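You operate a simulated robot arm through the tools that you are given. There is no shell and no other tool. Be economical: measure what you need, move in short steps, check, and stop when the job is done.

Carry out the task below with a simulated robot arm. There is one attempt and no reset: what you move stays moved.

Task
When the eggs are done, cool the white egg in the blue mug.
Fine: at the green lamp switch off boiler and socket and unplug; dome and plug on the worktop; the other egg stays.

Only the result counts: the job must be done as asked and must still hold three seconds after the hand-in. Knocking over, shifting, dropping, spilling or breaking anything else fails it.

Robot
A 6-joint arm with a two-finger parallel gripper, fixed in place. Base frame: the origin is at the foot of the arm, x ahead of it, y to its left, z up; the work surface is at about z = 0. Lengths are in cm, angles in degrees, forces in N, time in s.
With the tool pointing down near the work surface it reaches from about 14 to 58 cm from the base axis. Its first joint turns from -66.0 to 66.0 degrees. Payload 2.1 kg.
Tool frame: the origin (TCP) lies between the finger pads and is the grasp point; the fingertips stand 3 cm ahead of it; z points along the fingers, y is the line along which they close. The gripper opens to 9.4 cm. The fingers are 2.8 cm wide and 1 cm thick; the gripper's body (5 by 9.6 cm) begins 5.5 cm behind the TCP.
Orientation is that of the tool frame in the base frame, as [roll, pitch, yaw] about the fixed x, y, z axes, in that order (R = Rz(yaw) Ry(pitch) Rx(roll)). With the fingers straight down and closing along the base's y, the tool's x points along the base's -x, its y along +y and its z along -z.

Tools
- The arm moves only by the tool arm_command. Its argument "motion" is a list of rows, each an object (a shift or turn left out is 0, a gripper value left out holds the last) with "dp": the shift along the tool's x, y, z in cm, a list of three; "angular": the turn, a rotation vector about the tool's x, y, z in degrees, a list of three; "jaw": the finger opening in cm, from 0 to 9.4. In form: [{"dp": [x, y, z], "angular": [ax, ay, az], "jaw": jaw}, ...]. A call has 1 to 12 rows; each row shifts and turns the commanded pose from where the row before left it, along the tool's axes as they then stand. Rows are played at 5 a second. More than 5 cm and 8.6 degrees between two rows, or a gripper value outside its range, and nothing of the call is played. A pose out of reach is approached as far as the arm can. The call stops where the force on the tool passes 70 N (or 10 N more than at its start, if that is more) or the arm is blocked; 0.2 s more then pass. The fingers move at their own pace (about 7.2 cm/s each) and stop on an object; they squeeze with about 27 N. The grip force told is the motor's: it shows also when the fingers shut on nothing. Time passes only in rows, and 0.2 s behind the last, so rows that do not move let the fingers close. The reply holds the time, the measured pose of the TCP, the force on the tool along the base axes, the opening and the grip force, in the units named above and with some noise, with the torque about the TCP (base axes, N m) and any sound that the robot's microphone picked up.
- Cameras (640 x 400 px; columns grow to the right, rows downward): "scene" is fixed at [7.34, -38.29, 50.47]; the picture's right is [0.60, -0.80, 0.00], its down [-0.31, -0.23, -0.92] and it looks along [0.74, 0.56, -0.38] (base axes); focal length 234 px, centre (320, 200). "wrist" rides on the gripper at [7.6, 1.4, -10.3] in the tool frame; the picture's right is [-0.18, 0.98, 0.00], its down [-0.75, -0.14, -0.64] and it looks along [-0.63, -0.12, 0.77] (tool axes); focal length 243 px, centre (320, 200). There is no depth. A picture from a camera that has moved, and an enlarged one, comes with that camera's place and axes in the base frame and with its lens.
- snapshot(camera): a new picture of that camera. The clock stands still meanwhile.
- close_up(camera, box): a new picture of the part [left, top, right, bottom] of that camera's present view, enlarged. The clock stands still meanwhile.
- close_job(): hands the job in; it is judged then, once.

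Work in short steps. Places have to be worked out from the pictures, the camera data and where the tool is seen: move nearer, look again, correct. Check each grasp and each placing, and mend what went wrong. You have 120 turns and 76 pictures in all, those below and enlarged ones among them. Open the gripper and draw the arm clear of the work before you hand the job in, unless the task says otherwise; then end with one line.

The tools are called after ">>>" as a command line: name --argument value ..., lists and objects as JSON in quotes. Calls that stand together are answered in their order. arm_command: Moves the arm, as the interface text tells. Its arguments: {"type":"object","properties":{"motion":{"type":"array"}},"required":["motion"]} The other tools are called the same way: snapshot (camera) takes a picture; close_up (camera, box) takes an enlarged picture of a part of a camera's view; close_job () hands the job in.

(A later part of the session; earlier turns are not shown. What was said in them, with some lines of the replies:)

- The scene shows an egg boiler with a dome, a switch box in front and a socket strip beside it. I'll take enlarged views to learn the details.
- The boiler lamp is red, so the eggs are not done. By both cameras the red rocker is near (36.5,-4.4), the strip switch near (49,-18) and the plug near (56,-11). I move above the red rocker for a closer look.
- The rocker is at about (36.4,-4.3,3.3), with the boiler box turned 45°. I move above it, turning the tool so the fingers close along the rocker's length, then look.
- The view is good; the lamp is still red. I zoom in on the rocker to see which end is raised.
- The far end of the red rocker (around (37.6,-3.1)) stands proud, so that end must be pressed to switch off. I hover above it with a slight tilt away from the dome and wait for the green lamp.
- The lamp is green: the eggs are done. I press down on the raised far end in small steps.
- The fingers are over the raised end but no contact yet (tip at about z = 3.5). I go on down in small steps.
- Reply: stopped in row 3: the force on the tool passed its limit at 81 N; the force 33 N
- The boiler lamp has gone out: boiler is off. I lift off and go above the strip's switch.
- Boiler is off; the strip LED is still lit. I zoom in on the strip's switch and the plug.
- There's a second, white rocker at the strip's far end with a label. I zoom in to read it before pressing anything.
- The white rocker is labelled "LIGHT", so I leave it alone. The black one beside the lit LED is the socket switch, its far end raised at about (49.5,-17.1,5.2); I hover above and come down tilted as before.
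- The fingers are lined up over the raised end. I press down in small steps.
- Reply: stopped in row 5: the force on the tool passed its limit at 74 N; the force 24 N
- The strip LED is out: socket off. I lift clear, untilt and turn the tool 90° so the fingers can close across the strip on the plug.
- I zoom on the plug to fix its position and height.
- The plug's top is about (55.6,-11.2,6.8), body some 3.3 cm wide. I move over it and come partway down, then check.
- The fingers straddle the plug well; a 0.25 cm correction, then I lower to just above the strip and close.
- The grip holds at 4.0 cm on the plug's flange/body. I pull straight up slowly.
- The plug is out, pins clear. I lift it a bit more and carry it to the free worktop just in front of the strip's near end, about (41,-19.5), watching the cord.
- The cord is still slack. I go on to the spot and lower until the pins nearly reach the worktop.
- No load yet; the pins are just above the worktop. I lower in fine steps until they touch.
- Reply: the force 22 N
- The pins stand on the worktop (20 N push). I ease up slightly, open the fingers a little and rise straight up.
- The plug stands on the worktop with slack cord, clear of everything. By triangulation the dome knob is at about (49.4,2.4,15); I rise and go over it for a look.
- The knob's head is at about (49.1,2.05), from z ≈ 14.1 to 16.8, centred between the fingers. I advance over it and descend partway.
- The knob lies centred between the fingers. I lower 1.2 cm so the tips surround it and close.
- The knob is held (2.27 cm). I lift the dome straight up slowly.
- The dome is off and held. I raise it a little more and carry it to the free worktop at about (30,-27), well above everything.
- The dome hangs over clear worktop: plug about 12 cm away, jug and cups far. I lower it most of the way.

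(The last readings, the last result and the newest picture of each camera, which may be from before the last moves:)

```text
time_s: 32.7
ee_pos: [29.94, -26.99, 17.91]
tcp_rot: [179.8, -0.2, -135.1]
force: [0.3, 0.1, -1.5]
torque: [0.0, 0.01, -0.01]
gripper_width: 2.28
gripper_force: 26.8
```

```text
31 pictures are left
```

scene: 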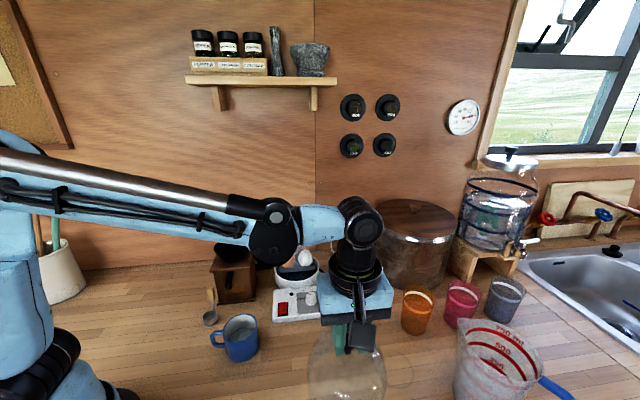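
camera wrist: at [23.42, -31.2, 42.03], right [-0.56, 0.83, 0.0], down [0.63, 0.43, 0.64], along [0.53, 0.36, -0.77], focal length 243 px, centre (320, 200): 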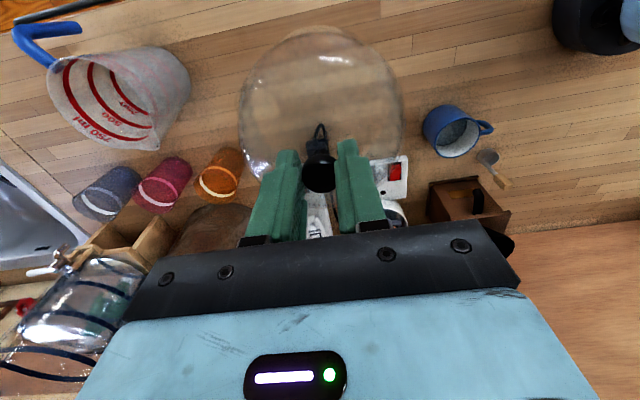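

No contact yet. I lower further in small steps with checks.

>>> arm_command --motion '[{"dp": [0, 0, 0.7]}, {"dp": [0, 0, 0.6]}, {"dp": [0, 0, 0.5]}, {"dp": [0, 0, 0.4]}, {"dp": [0, 0, 0.3]}, {"dp": [0, 0, 0.3]}]'

>>> close_up --camera "scene" --box '[280, 300, 420, 400]'

```text
time_s: 34.1
ee_pos: [29.79, -27.05, 14.95]
tcp_rot: [179.8, 0.0, -135.1]
force: [-0.8, -0.6, -1.3]
torque: [-0.04, 0.01, -0.02]
gripper_width: 2.3
gripper_force: 26.8
```

```text
4.00 times, centred on (350, 350) of scene
camera zoom: at [7.34, -38.29, 50.47], right [0.6, -0.8, 0.0], down [-0.31, -0.23, -0.92], along [0.74, 0.56, -0.38], focal length 934 px, centre (200, -400)
```

zoom: 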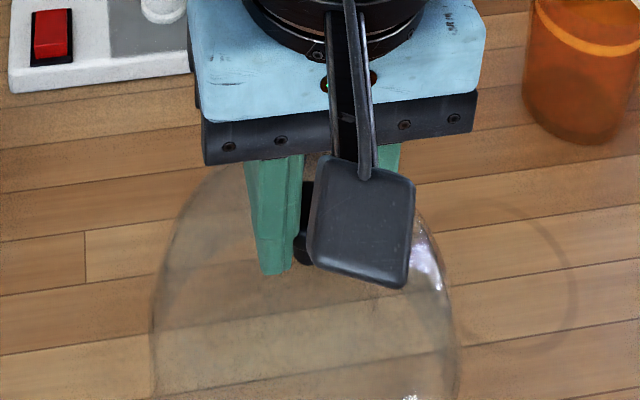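

Still hanging free. On in 0.25 cm steps.

>>> arm_command --motion '[{"dp": [0, 0, 0.25]}, {"dp": [0, 0, 0.25]}, {"dp": [0, 0, 0.25]}, {"dp": [0, 0, 0.25]}]'

>>> arm_command --motion '[{"dp": [0, 0, 0.2]}, {"dp": [0, 0, 0.2]}, {"dp": [0, 0, 0.2]}]'

```text
time_s: 35.1
ee_pos: [29.94, -27.03, 14.05]
tcp_rot: [179.8, -0.1, -135.1]
force: [-0.8, -0.4, -0.8]
torque: [0.03, -0.02, 0.01]
gripper_width: 2.29
gripper_force: 26.7
```

```text
time_s: 35.9
ee_pos: [29.91, -27.1, 13.53]
tcp_rot: [179.8, -0.1, -135.0]
force: [-1.1, 0.5, -1.7]
torque: [0.01, 0.01, 0.0]
gripper_width: 2.3
gripper_force: 27.2
```

>>> arm_command --motion '[{"dp": [0, 0, 0.2]}, {"dp": [0, 0, 0.2]}, {"dp": [0, 0, 0.2]}]'

>>> snapshot --camera "wrist"

```text
time_s: 36.7
ee_pos: [30.0, -27.12, 12.94]
tcp_rot: [179.8, -0.1, -135.1]
force: [-3.0, -0.3, 17.9]
torque: [0.24, -0.19, -0.02]
gripper_width: 2.29
gripper_force: 27.1
```

```text
29 pictures are left
camera wrist: at [23.39, -31.36, 23.11], right [-0.56, 0.83, 0.0], down [0.64, 0.43, 0.64], along [0.53, 0.36, -0.77], focal length 243 px, centre (320, 200)
```

wrist: 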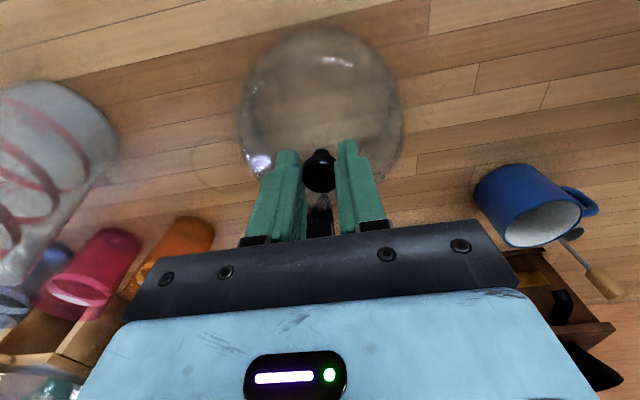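

Contact: the dome rests on the worktop (18 N). I ease off, open and rise, then look at it.

>>> arm_command --motion '[{"dp": [0, 0, -0.15]}, {"jaw": 5.5}, {}, {"dp": [0, 0, -2]}, {"dp": [0, 0, -4]}, {"dp": [0, 0, -4]}, {"dp": [0, 0, -4]}]'

>>> snapshot --camera "scene"

>>> snapshot --camera "wrist"

```text
time_s: 38.3
ee_pos: [29.97, -27.06, 27.17]
tcp_rot: [179.9, -0.2, -135.1]
force: [1.0, -0.1, 0.1]
torque: [-0.02, -0.03, -0.04]
gripper_width: 5.5
gripper_force: 0.1
```

```text
28 pictures are left
```

scene: 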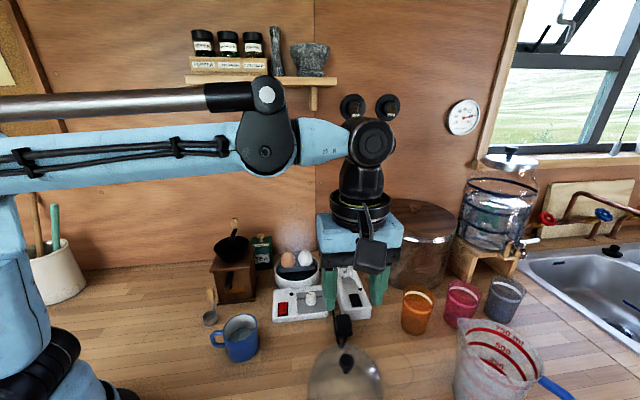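

```text
27 pictures are left
camera wrist: at [23.51, -31.34, 37.36], right [-0.56, 0.83, 0.0], down [0.64, 0.43, 0.64], along [0.53, 0.36, -0.77], focal length 243 px, centre (320, 200)
```

wrist: 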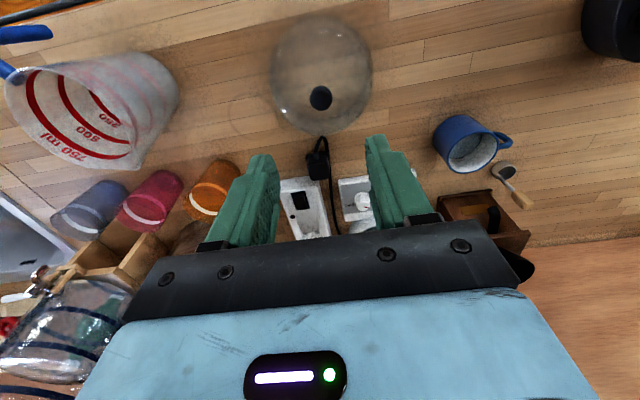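

The dome stands upright on the worktop and everything else looks undisturbed. Next I need the sizes of mug, eggs and tray, so I zoom in.

>>> close_up --camera "scene" --box '[260, 235, 330, 295]'

>>> close_up --camera "scene" --box '[200, 305, 270, 370]'

```text
6.67 times, centred on (295, 265) of scene
camera zoom: at [7.34, -38.29, 50.47], right [0.6, -0.8, 0.0], down [-0.31, -0.23, -0.92], along [0.74, 0.56, -0.38], focal length 1558 px, centre (487, -233)
```

zoom: 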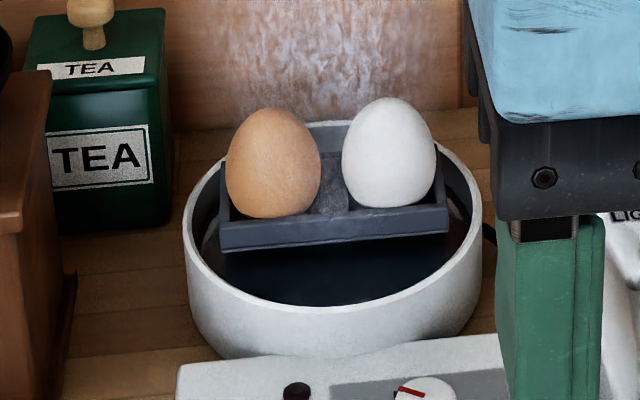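

```text
6.15 times, centred on (235, 338) of scene
camera zoom: at [7.34, -38.29, 50.47], right [0.6, -0.8, 0.0], down [-0.31, -0.23, -0.92], along [0.74, 0.56, -0.38], focal length 1438 px, centre (843, -646)
```

zoom: 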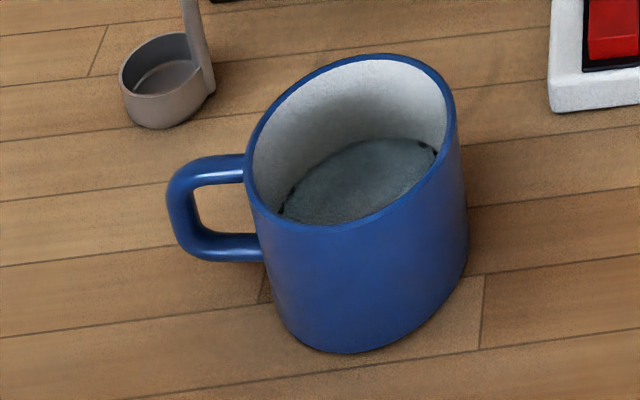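

Eggs are about 4.2 cm wide, 0.9 cm apart, in a low tray; the mug is about 7 cm wide with water ~2 cm below the rim. The white egg's centre is about (50.6,-0.15,8.5). I go back over the boiler and turn the fingers to close square to the egg row, so they miss the brown egg.

>>> arm_command --motion '[{"dp": [-4.2, 0.56, 0]}, {"dp": [-4.2, 0.56, 0]}, {"dp": [-4.2, 0.56, 0]}, {"dp": [-4.2, 0.56, 0]}, {"dp": [-4.2, 0.56, 0]}, {"dp": [-4.2, 0.56, 0]}, {"dp": [-4.2, 0.56, 0]}, {"dp": [-4.2, 0.56, 0]}]'

>>> arm_command --motion '[{"angular": [0, 0, 8.5], "jaw": 7}, {"angular": [0, 0, 8.5]}, {"angular": [0, 0, 8.5]}, {"angular": [0, 0, 8.5]}, {"angular": [0, 0, 8.5]}, {"angular": [0, 0, 8.5]}, {"angular": [0, 0, 8.5]}, {"angular": [0, 0, 8.5]}, {"angular": [0, 0, 8.5]}, {"angular": [0, 0, 8.5]}, {"angular": [0, 0, 5], "dp": [0, 0, 4]}, {"dp": [0, 0, 3]}]'

>>> snapshot --camera "wrist"

>>> close_up --camera "scene" --box '[250, 200, 340, 300]'

```text
time_s: 40.1
ee_pos: [50.64, -0.06, 27.11]
tcp_rot: [179.7, 0.0, -135.2]
force: [-0.2, 0.2, -0.3]
torque: [0.0, 0.02, 0.01]
gripper_width: 5.48
gripper_force: 0.0
```

```text
time_s: 42.7
ee_pos: [50.55, -0.12, 19.93]
tcp_rot: [-179.9, -0.2, 134.7]
force: [-0.3, -0.1, -0.7]
torque: [0.01, 0.02, -0.02]
gripper_width: 7.0
gripper_force: 0.0
```

```text
24 pictures are left
camera wrist: at [46.13, 6.38, 30.18], right [0.83, 0.56, 0.0], down [0.43, -0.63, 0.64], along [0.36, -0.53, -0.77], focal length 243 px, centre (320, 200)
```

wrist: 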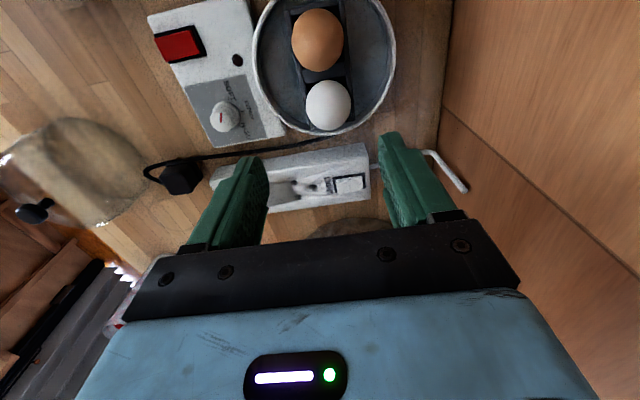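

```text
4.00 times, centred on (295, 250) of scene
camera zoom: at [7.34, -38.29, 50.47], right [0.6, -0.8, 0.0], down [-0.31, -0.23, -0.92], along [0.74, 0.56, -0.38], focal length 934 px, centre (420, 0)
```

zoom: 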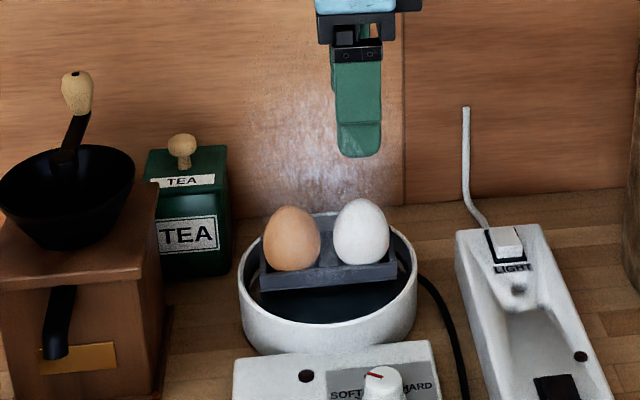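

The two views agree on the white egg at (50.95,0.4,8.1). I shift over it, lower partway and check.

>>> arm_command --motion '[{"dp": [0.05, 0.62, 2], "jaw": 6.2}, {"dp": [0, 0, 3]}, {"dp": [0, 0, 1.3]}, {}]'

>>> close_up --camera "wrist" --box '[200, 0, 440, 240]'

>>> close_up --camera "scene" --box '[250, 200, 340, 300]'

```text
time_s: 43.7
ee_pos: [51.05, 0.3, 13.71]
tcp_rot: [-179.9, -0.2, 135.0]
force: [-0.1, -0.3, 0.7]
torque: [0.03, 0.01, -0.03]
gripper_width: 6.22
gripper_force: 0.0
```

```text
1.67 times, centred on (320, 120) of wrist
camera zoom: at [46.49, 6.75, 23.92], right [0.83, 0.56, 0.0], down [0.43, -0.63, 0.64], along [0.36, -0.53, -0.77], focal length 404 px, centre (320, 333)
```

zoom: 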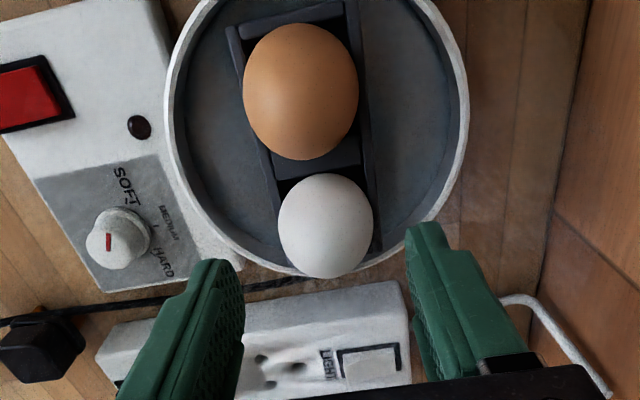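

```text
4.00 times, centred on (295, 250) of scene
camera zoom: at [7.34, -38.29, 50.47], right [0.6, -0.8, 0.0], down [-0.31, -0.23, -0.92], along [0.74, 0.56, -0.38], focal length 934 px, centre (420, 0)
```

zoom: 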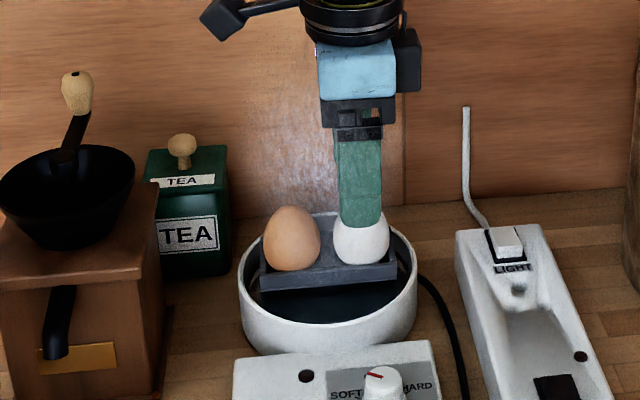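

Fingers and egg line up within ~0.2 cm; the tray lip tops out near z ≈ 6.6, so I go down to TCP z = 10.0 and close gradually.

>>> arm_command --motion '[{"dp": [0.1, 0.1, 2]}, {"dp": [0, 0, 1.2]}, {"dp": [0, 0, 0.5]}, {"jaw": 5}, {"jaw": 4.5}, {"jaw": 4.2}, {}]'

>>> close_up --camera "wrist" --box '[220, 20, 420, 240]'

```text
time_s: 45.3
ee_pos: [50.93, 0.53, 9.98]
tcp_rot: [-179.9, -0.2, 134.9]
force: [1.5, 0.6, 1.6]
torque: [0.06, -0.04, 0.01]
gripper_width: 4.3
gripper_force: 0.9
```

```text
1.82 times, centred on (320, 130) of wrist
camera zoom: at [46.46, 6.99, 20.19], right [0.83, 0.56, 0.0], down [0.43, -0.63, 0.64], along [0.36, -0.53, -0.77], focal length 441 px, centre (320, 327)
```

zoom: 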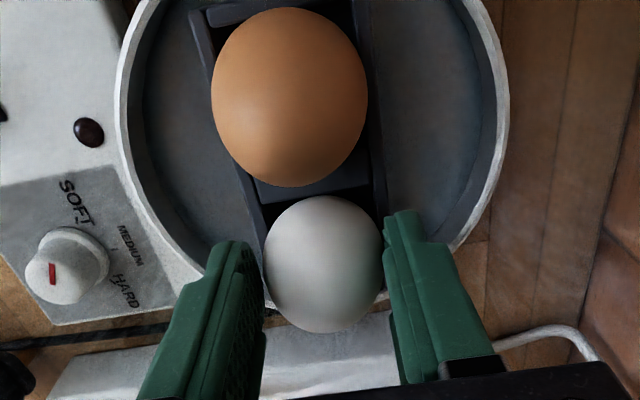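

Both fingers touch the egg at 4.3 cm with a soft force, so the squeeze can be metered. I tighten moderately and lift.

>>> arm_command --motion '[{"jaw": 3.2}, {}, {}, {"dp": [0, 0, -0.5]}, {"dp": [0, 0, -0.5]}, {"dp": [0, 0, -1]}]'

>>> close_up --camera "scene" --box '[250, 200, 340, 300]'

```text
time_s: 46.7
ee_pos: [50.94, 0.48, 11.98]
tcp_rot: [-179.9, -0.2, 134.9]
force: [0.2, -0.4, -0.6]
torque: [0.02, -0.06, -0.01]
gripper_width: 4.08
gripper_force: 12.1
```

```text
4.00 times, centred on (295, 250) of scene
camera zoom: at [7.34, -38.29, 50.47], right [0.6, -0.8, 0.0], down [-0.31, -0.23, -0.92], along [0.74, 0.56, -0.38], focal length 934 px, centre (420, 0)
```

zoom: 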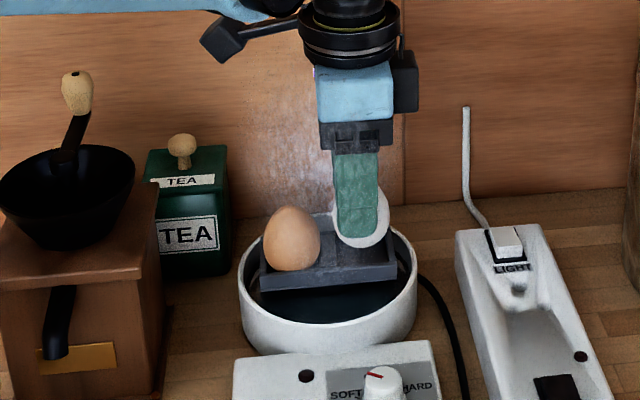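

The white egg is held (12 N); the brown one stayed. I raise it and carry it to a hover above the mug for a look.

>>> arm_command --motion '[{"dp": [0, 0, -2]}, {"dp": [0, 0, -3]}, {"dp": [0, 0, -3]}, {"dp": [1, -1.5, 0]}, {"dp": [2.2, -3, 0]}, {"dp": [2.3, -3.1, 0]}, {"dp": [2.3, -3.1, 0]}, {"dp": [2.3, -3.1, 0]}, {"dp": [2.3, -3.1, 0]}, {"dp": [2, -2.8, 0]}, {"dp": [1, -1.2, 0]}, {}]'

>>> snapshot --camera "wrist"

>>> close_up --camera "scene" --box '[190, 220, 300, 370]'

```text
time_s: 49.3
ee_pos: [25.45, -3.49, 19.94]
tcp_rot: [-179.8, -0.2, 134.8]
force: [0.7, -0.9, -1.3]
torque: [-0.03, 0.0, 0.0]
gripper_width: 4.12
gripper_force: 11.5
```

```text
18 pictures are left
camera wrist: at [20.85, 3.05, 30.19], right [0.83, 0.56, 0.0], down [0.43, -0.63, 0.64], along [0.36, -0.53, -0.77], focal length 243 px, centre (320, 200)
```

wrist: 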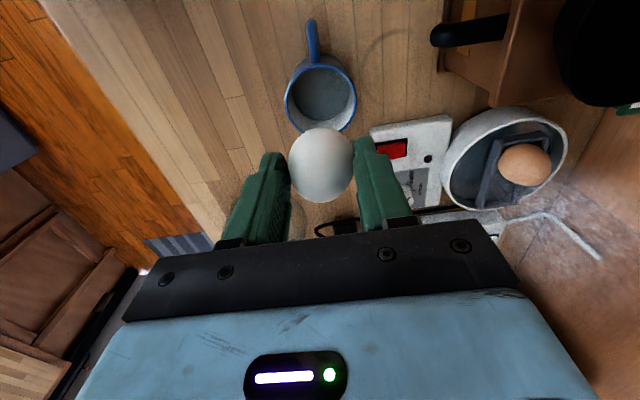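

```text
2.67 times, centred on (245, 295) of scene
camera zoom: at [7.34, -38.29, 50.47], right [0.6, -0.8, 0.0], down [-0.31, -0.23, -0.92], along [0.74, 0.56, -0.38], focal length 623 px, centre (520, -53)
```

zoom: 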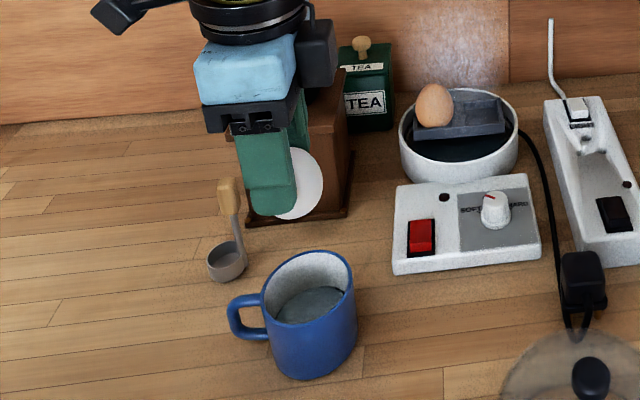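

I zoom on the mug in the wrist view to measure its rim.

>>> close_up --camera "wrist" --box '[270, 10, 370, 150]'

```text
2.86 times, centred on (320, 80) of wrist
camera zoom: at [20.85, 3.05, 30.19], right [0.83, 0.56, 0.0], down [0.43, -0.63, 0.64], along [0.36, -0.53, -0.77], focal length 693 px, centre (320, 543)
```

zoom: 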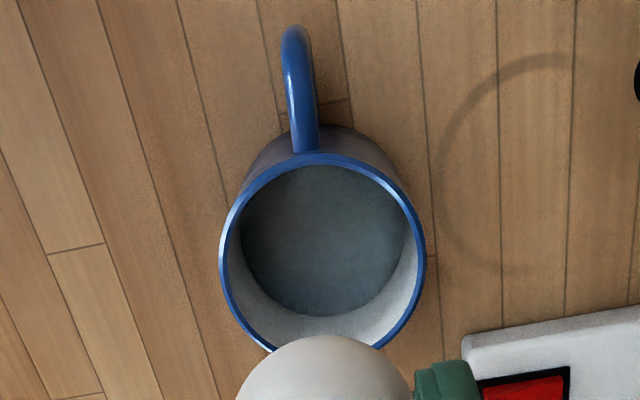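

The rim is centred near (25.05,-3.05), z ≈ 6.6, inner width ~6.3; water near z ≈ 3. The egg hangs with its centre at tip level, ~2.6 cm below the tips, which suits the mug. I centre and lower to just above the rim.

>>> arm_command --motion '[{"dp": [0.25, 0, 2]}, {"dp": [0.3, 0, 2]}, {"dp": [0, 0, 1.5]}, {"dp": [0, 0, 1]}, {}]'

>>> close_up --camera "wrist" --box '[240, 10, 400, 210]'

>>> close_up --camera "scene" --box '[190, 260, 300, 370]'

```text
time_s: 50.5
ee_pos: [24.81, -2.94, 13.5]
tcp_rot: [-179.9, -0.3, 134.9]
force: [-0.1, -0.6, -0.5]
torque: [0.03, -0.01, 0.0]
gripper_width: 4.1
gripper_force: 11.7
```

```text
2.00 times, centred on (320, 110) of wrist
camera zoom: at [20.41, 3.54, 23.76], right [0.83, 0.56, 0.0], down [0.43, -0.63, 0.64], along [0.36, -0.53, -0.77], focal length 485 px, centre (320, 380)
```

zoom: 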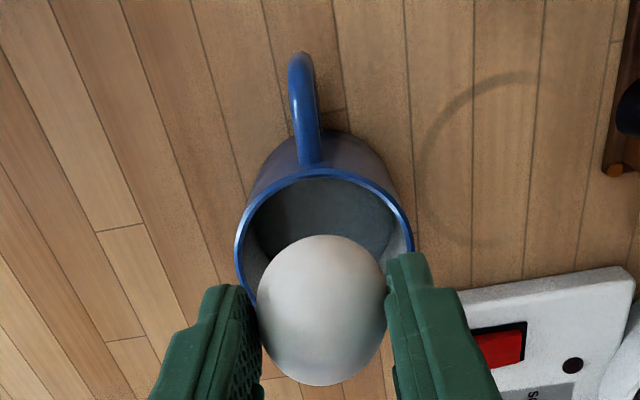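

```text
3.64 times, centred on (245, 315) of scene
camera zoom: at [7.34, -38.29, 50.47], right [0.6, -0.8, 0.0], down [-0.31, -0.23, -0.92], along [0.74, 0.56, -0.38], focal length 850 px, centre (593, -218)
```

zoom: 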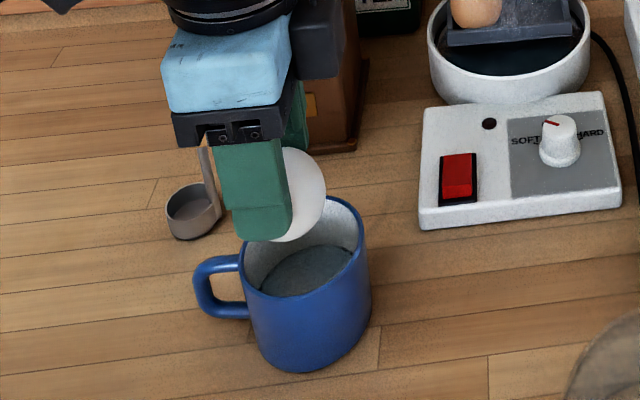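

The mug centre measures (25.15,-3.15). A small correction, then I lower the egg into the mug until the tips are just above the rim.

>>> arm_command --motion '[{"dp": [-0.28, 0.1, 1]}, {"dp": [0, 0, 1]}, {"dp": [0, 0, 0.8]}, {"dp": [0, 0, 0.7]}, {}]'

>>> close_up --camera "wrist" --box '[240, 10, 400, 210]'

>>> close_up --camera "scene" --box '[200, 290, 280, 370]'

```text
time_s: 51.7
ee_pos: [25.13, -3.13, 10.06]
tcp_rot: [-179.8, -0.2, 134.8]
force: [0.1, -0.8, -0.4]
torque: [-0.05, 0.0, -0.03]
gripper_width: 4.09
gripper_force: 11.8
```

```text
2.00 times, centred on (320, 110) of wrist
camera zoom: at [20.71, 3.38, 20.29], right [0.83, 0.56, 0.0], down [0.43, -0.63, 0.64], along [0.36, -0.53, -0.77], focal length 485 px, centre (320, 380)
```

zoom: 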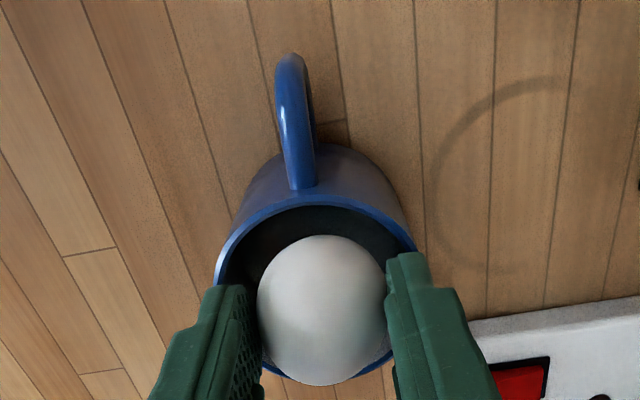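

```text
5.00 times, centred on (240, 330) of scene
camera zoom: at [7.34, -38.29, 50.47], right [0.6, -0.8, 0.0], down [-0.31, -0.23, -0.92], along [0.74, 0.56, -0.38], focal length 1168 px, centre (720, -450)
```

zoom: 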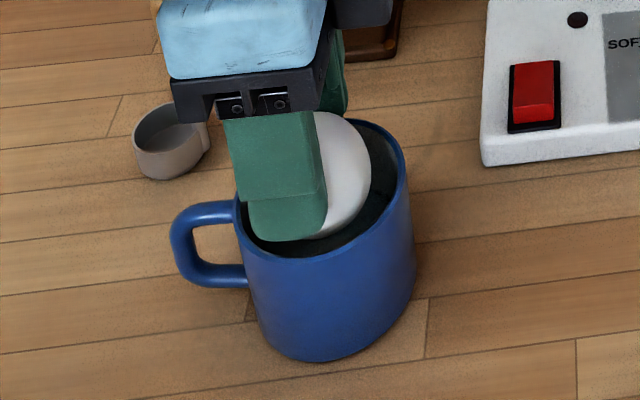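

The egg is inside the mug mouth, centred to ~0.2 cm. I lower a bit more in fine steps, watching the force.

>>> arm_command --motion '[{"dp": [0, -0.15, 0.15]}, {"dp": [0, 0, 0.15]}, {"dp": [0, 0, 0.15]}]'

>>> arm_command --motion '[{"dp": [0, 0, 0.15]}, {"dp": [0, 0, 0.1]}]'

```text
time_s: 52.5
ee_pos: [24.97, -3.22, 9.58]
tcp_rot: [-180.0, -0.2, 135.0]
force: [0.1, 0.3, 0.2]
torque: [-0.02, 0.02, -0.05]
gripper_width: 4.07
gripper_force: 11.8
```

```text
time_s: 53.1
ee_pos: [24.97, -3.26, 9.49]
tcp_rot: [-179.9, 0.0, 134.9]
force: [0.6, -2.4, 9.2]
torque: [-0.07, -0.02, -0.03]
gripper_width: 4.1
gripper_force: 12.6
```

The tips just touched the rim (9 N). I back off 0.2 cm and ease the fingers open so the egg slips into the water.

>>> arm_command --motion '[{"dp": [0, 0, -0.2]}, {"jaw": 4.0}, {"jaw": 4.15}, {"jaw": 4.3}, {"jaw": 4.5}, {"jaw": 4.9}, {}]'

>>> close_up --camera "wrist" --box '[240, 10, 400, 210]'

```text
time_s: 54.7
ee_pos: [25.07, -3.28, 9.69]
tcp_rot: [-179.9, -0.1, 134.8]
force: [-0.1, 0.3, 0.0]
torque: [-0.03, -0.01, 0.01]
gripper_width: 4.89
gripper_force: 0.0
```

```text
2.00 times, centred on (320, 110) of wrist
camera zoom: at [20.6, 3.25, 19.82], right [0.83, 0.56, 0.0], down [0.43, -0.63, 0.64], along [0.36, -0.53, -0.77], focal length 485 px, centre (320, 380)
```

zoom: 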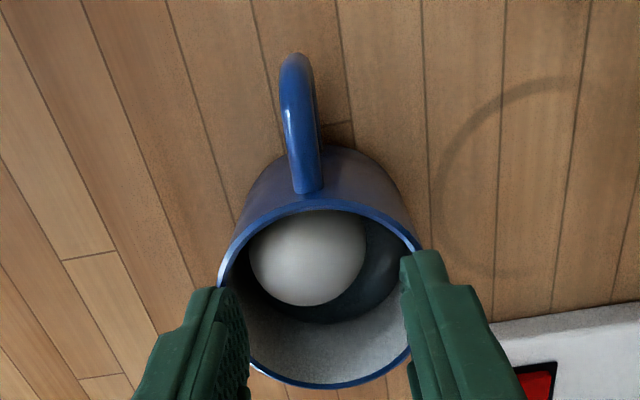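

The egg lies in the mug. I rise straight up and draw the arm back, then check the whole scene.

>>> arm_command --motion '[{"dp": [0, 0, -1]}, {"dp": [0, 0, -3]}, {"dp": [0, 0, -4]}, {"dp": [0, 0, -4]}, {"dp": [0, 0, -4]}, {"dp": [3, 0, -4]}, {"dp": [3, 0, 0]}, {"dp": [3, 0, 0]}, {}, {}, {}, {}]'

>>> snapshot --camera "scene"

>>> close_up --camera "scene" --box '[190, 230, 400, 400]'

>>> snapshot --camera "wrist"

```text
time_s: 57.3
ee_pos: [18.89, 3.23, 29.53]
tcp_rot: [-179.8, -0.3, 134.8]
force: [-0.4, 0.2, -0.5]
torque: [0.01, -0.02, -0.04]
gripper_width: 4.9
gripper_force: 0.1
```

```text
10 pictures are left
```

scene: 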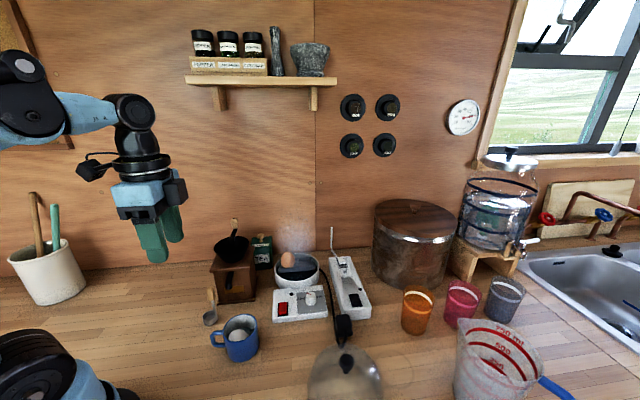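

```text
2.35 times, centred on (295, 315) of scene
camera zoom: at [7.34, -38.29, 50.47], right [0.6, -0.8, 0.0], down [-0.31, -0.23, -0.92], along [0.74, 0.56, -0.38], focal length 550 px, centre (379, -71)
```

zoom: 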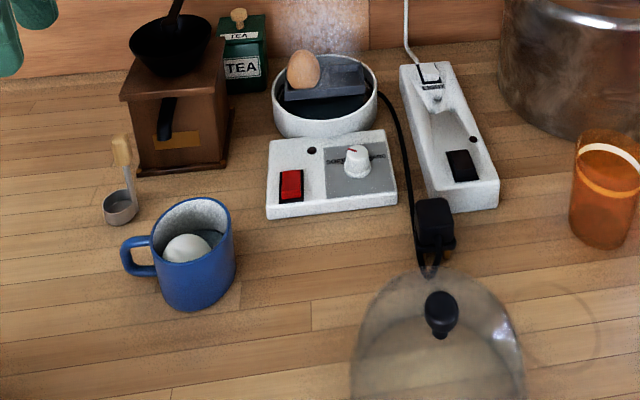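

```text
8 pictures are left
camera wrist: at [14.38, 9.64, 39.81], right [0.83, 0.56, 0.0], down [0.43, -0.63, 0.64], along [0.36, -0.53, -0.77], focal length 243 px, centre (320, 200)
```

wrist: 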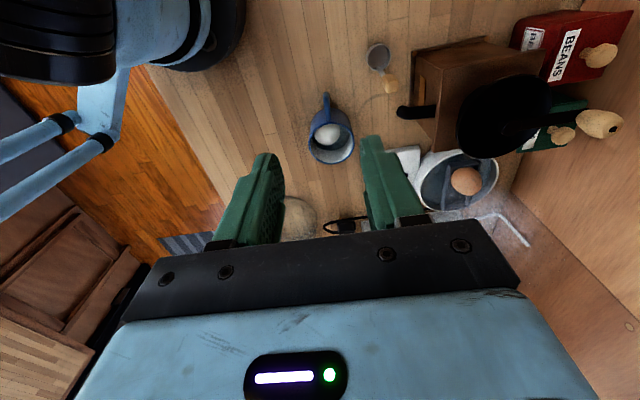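

Boiler and strip lamps are dark. The plug and dome stand on the worktop, the brown egg is still in its tray, and the white egg is in the mug's water with the arm clear. I hand in.

>>> close_job

```text
The job is handed in.
```

The white egg is cooling in the blue mug, the boiler and socket are switched off, the boiler is unplugged with plug and dome on the worktop, and the brown egg stayed in its tray.
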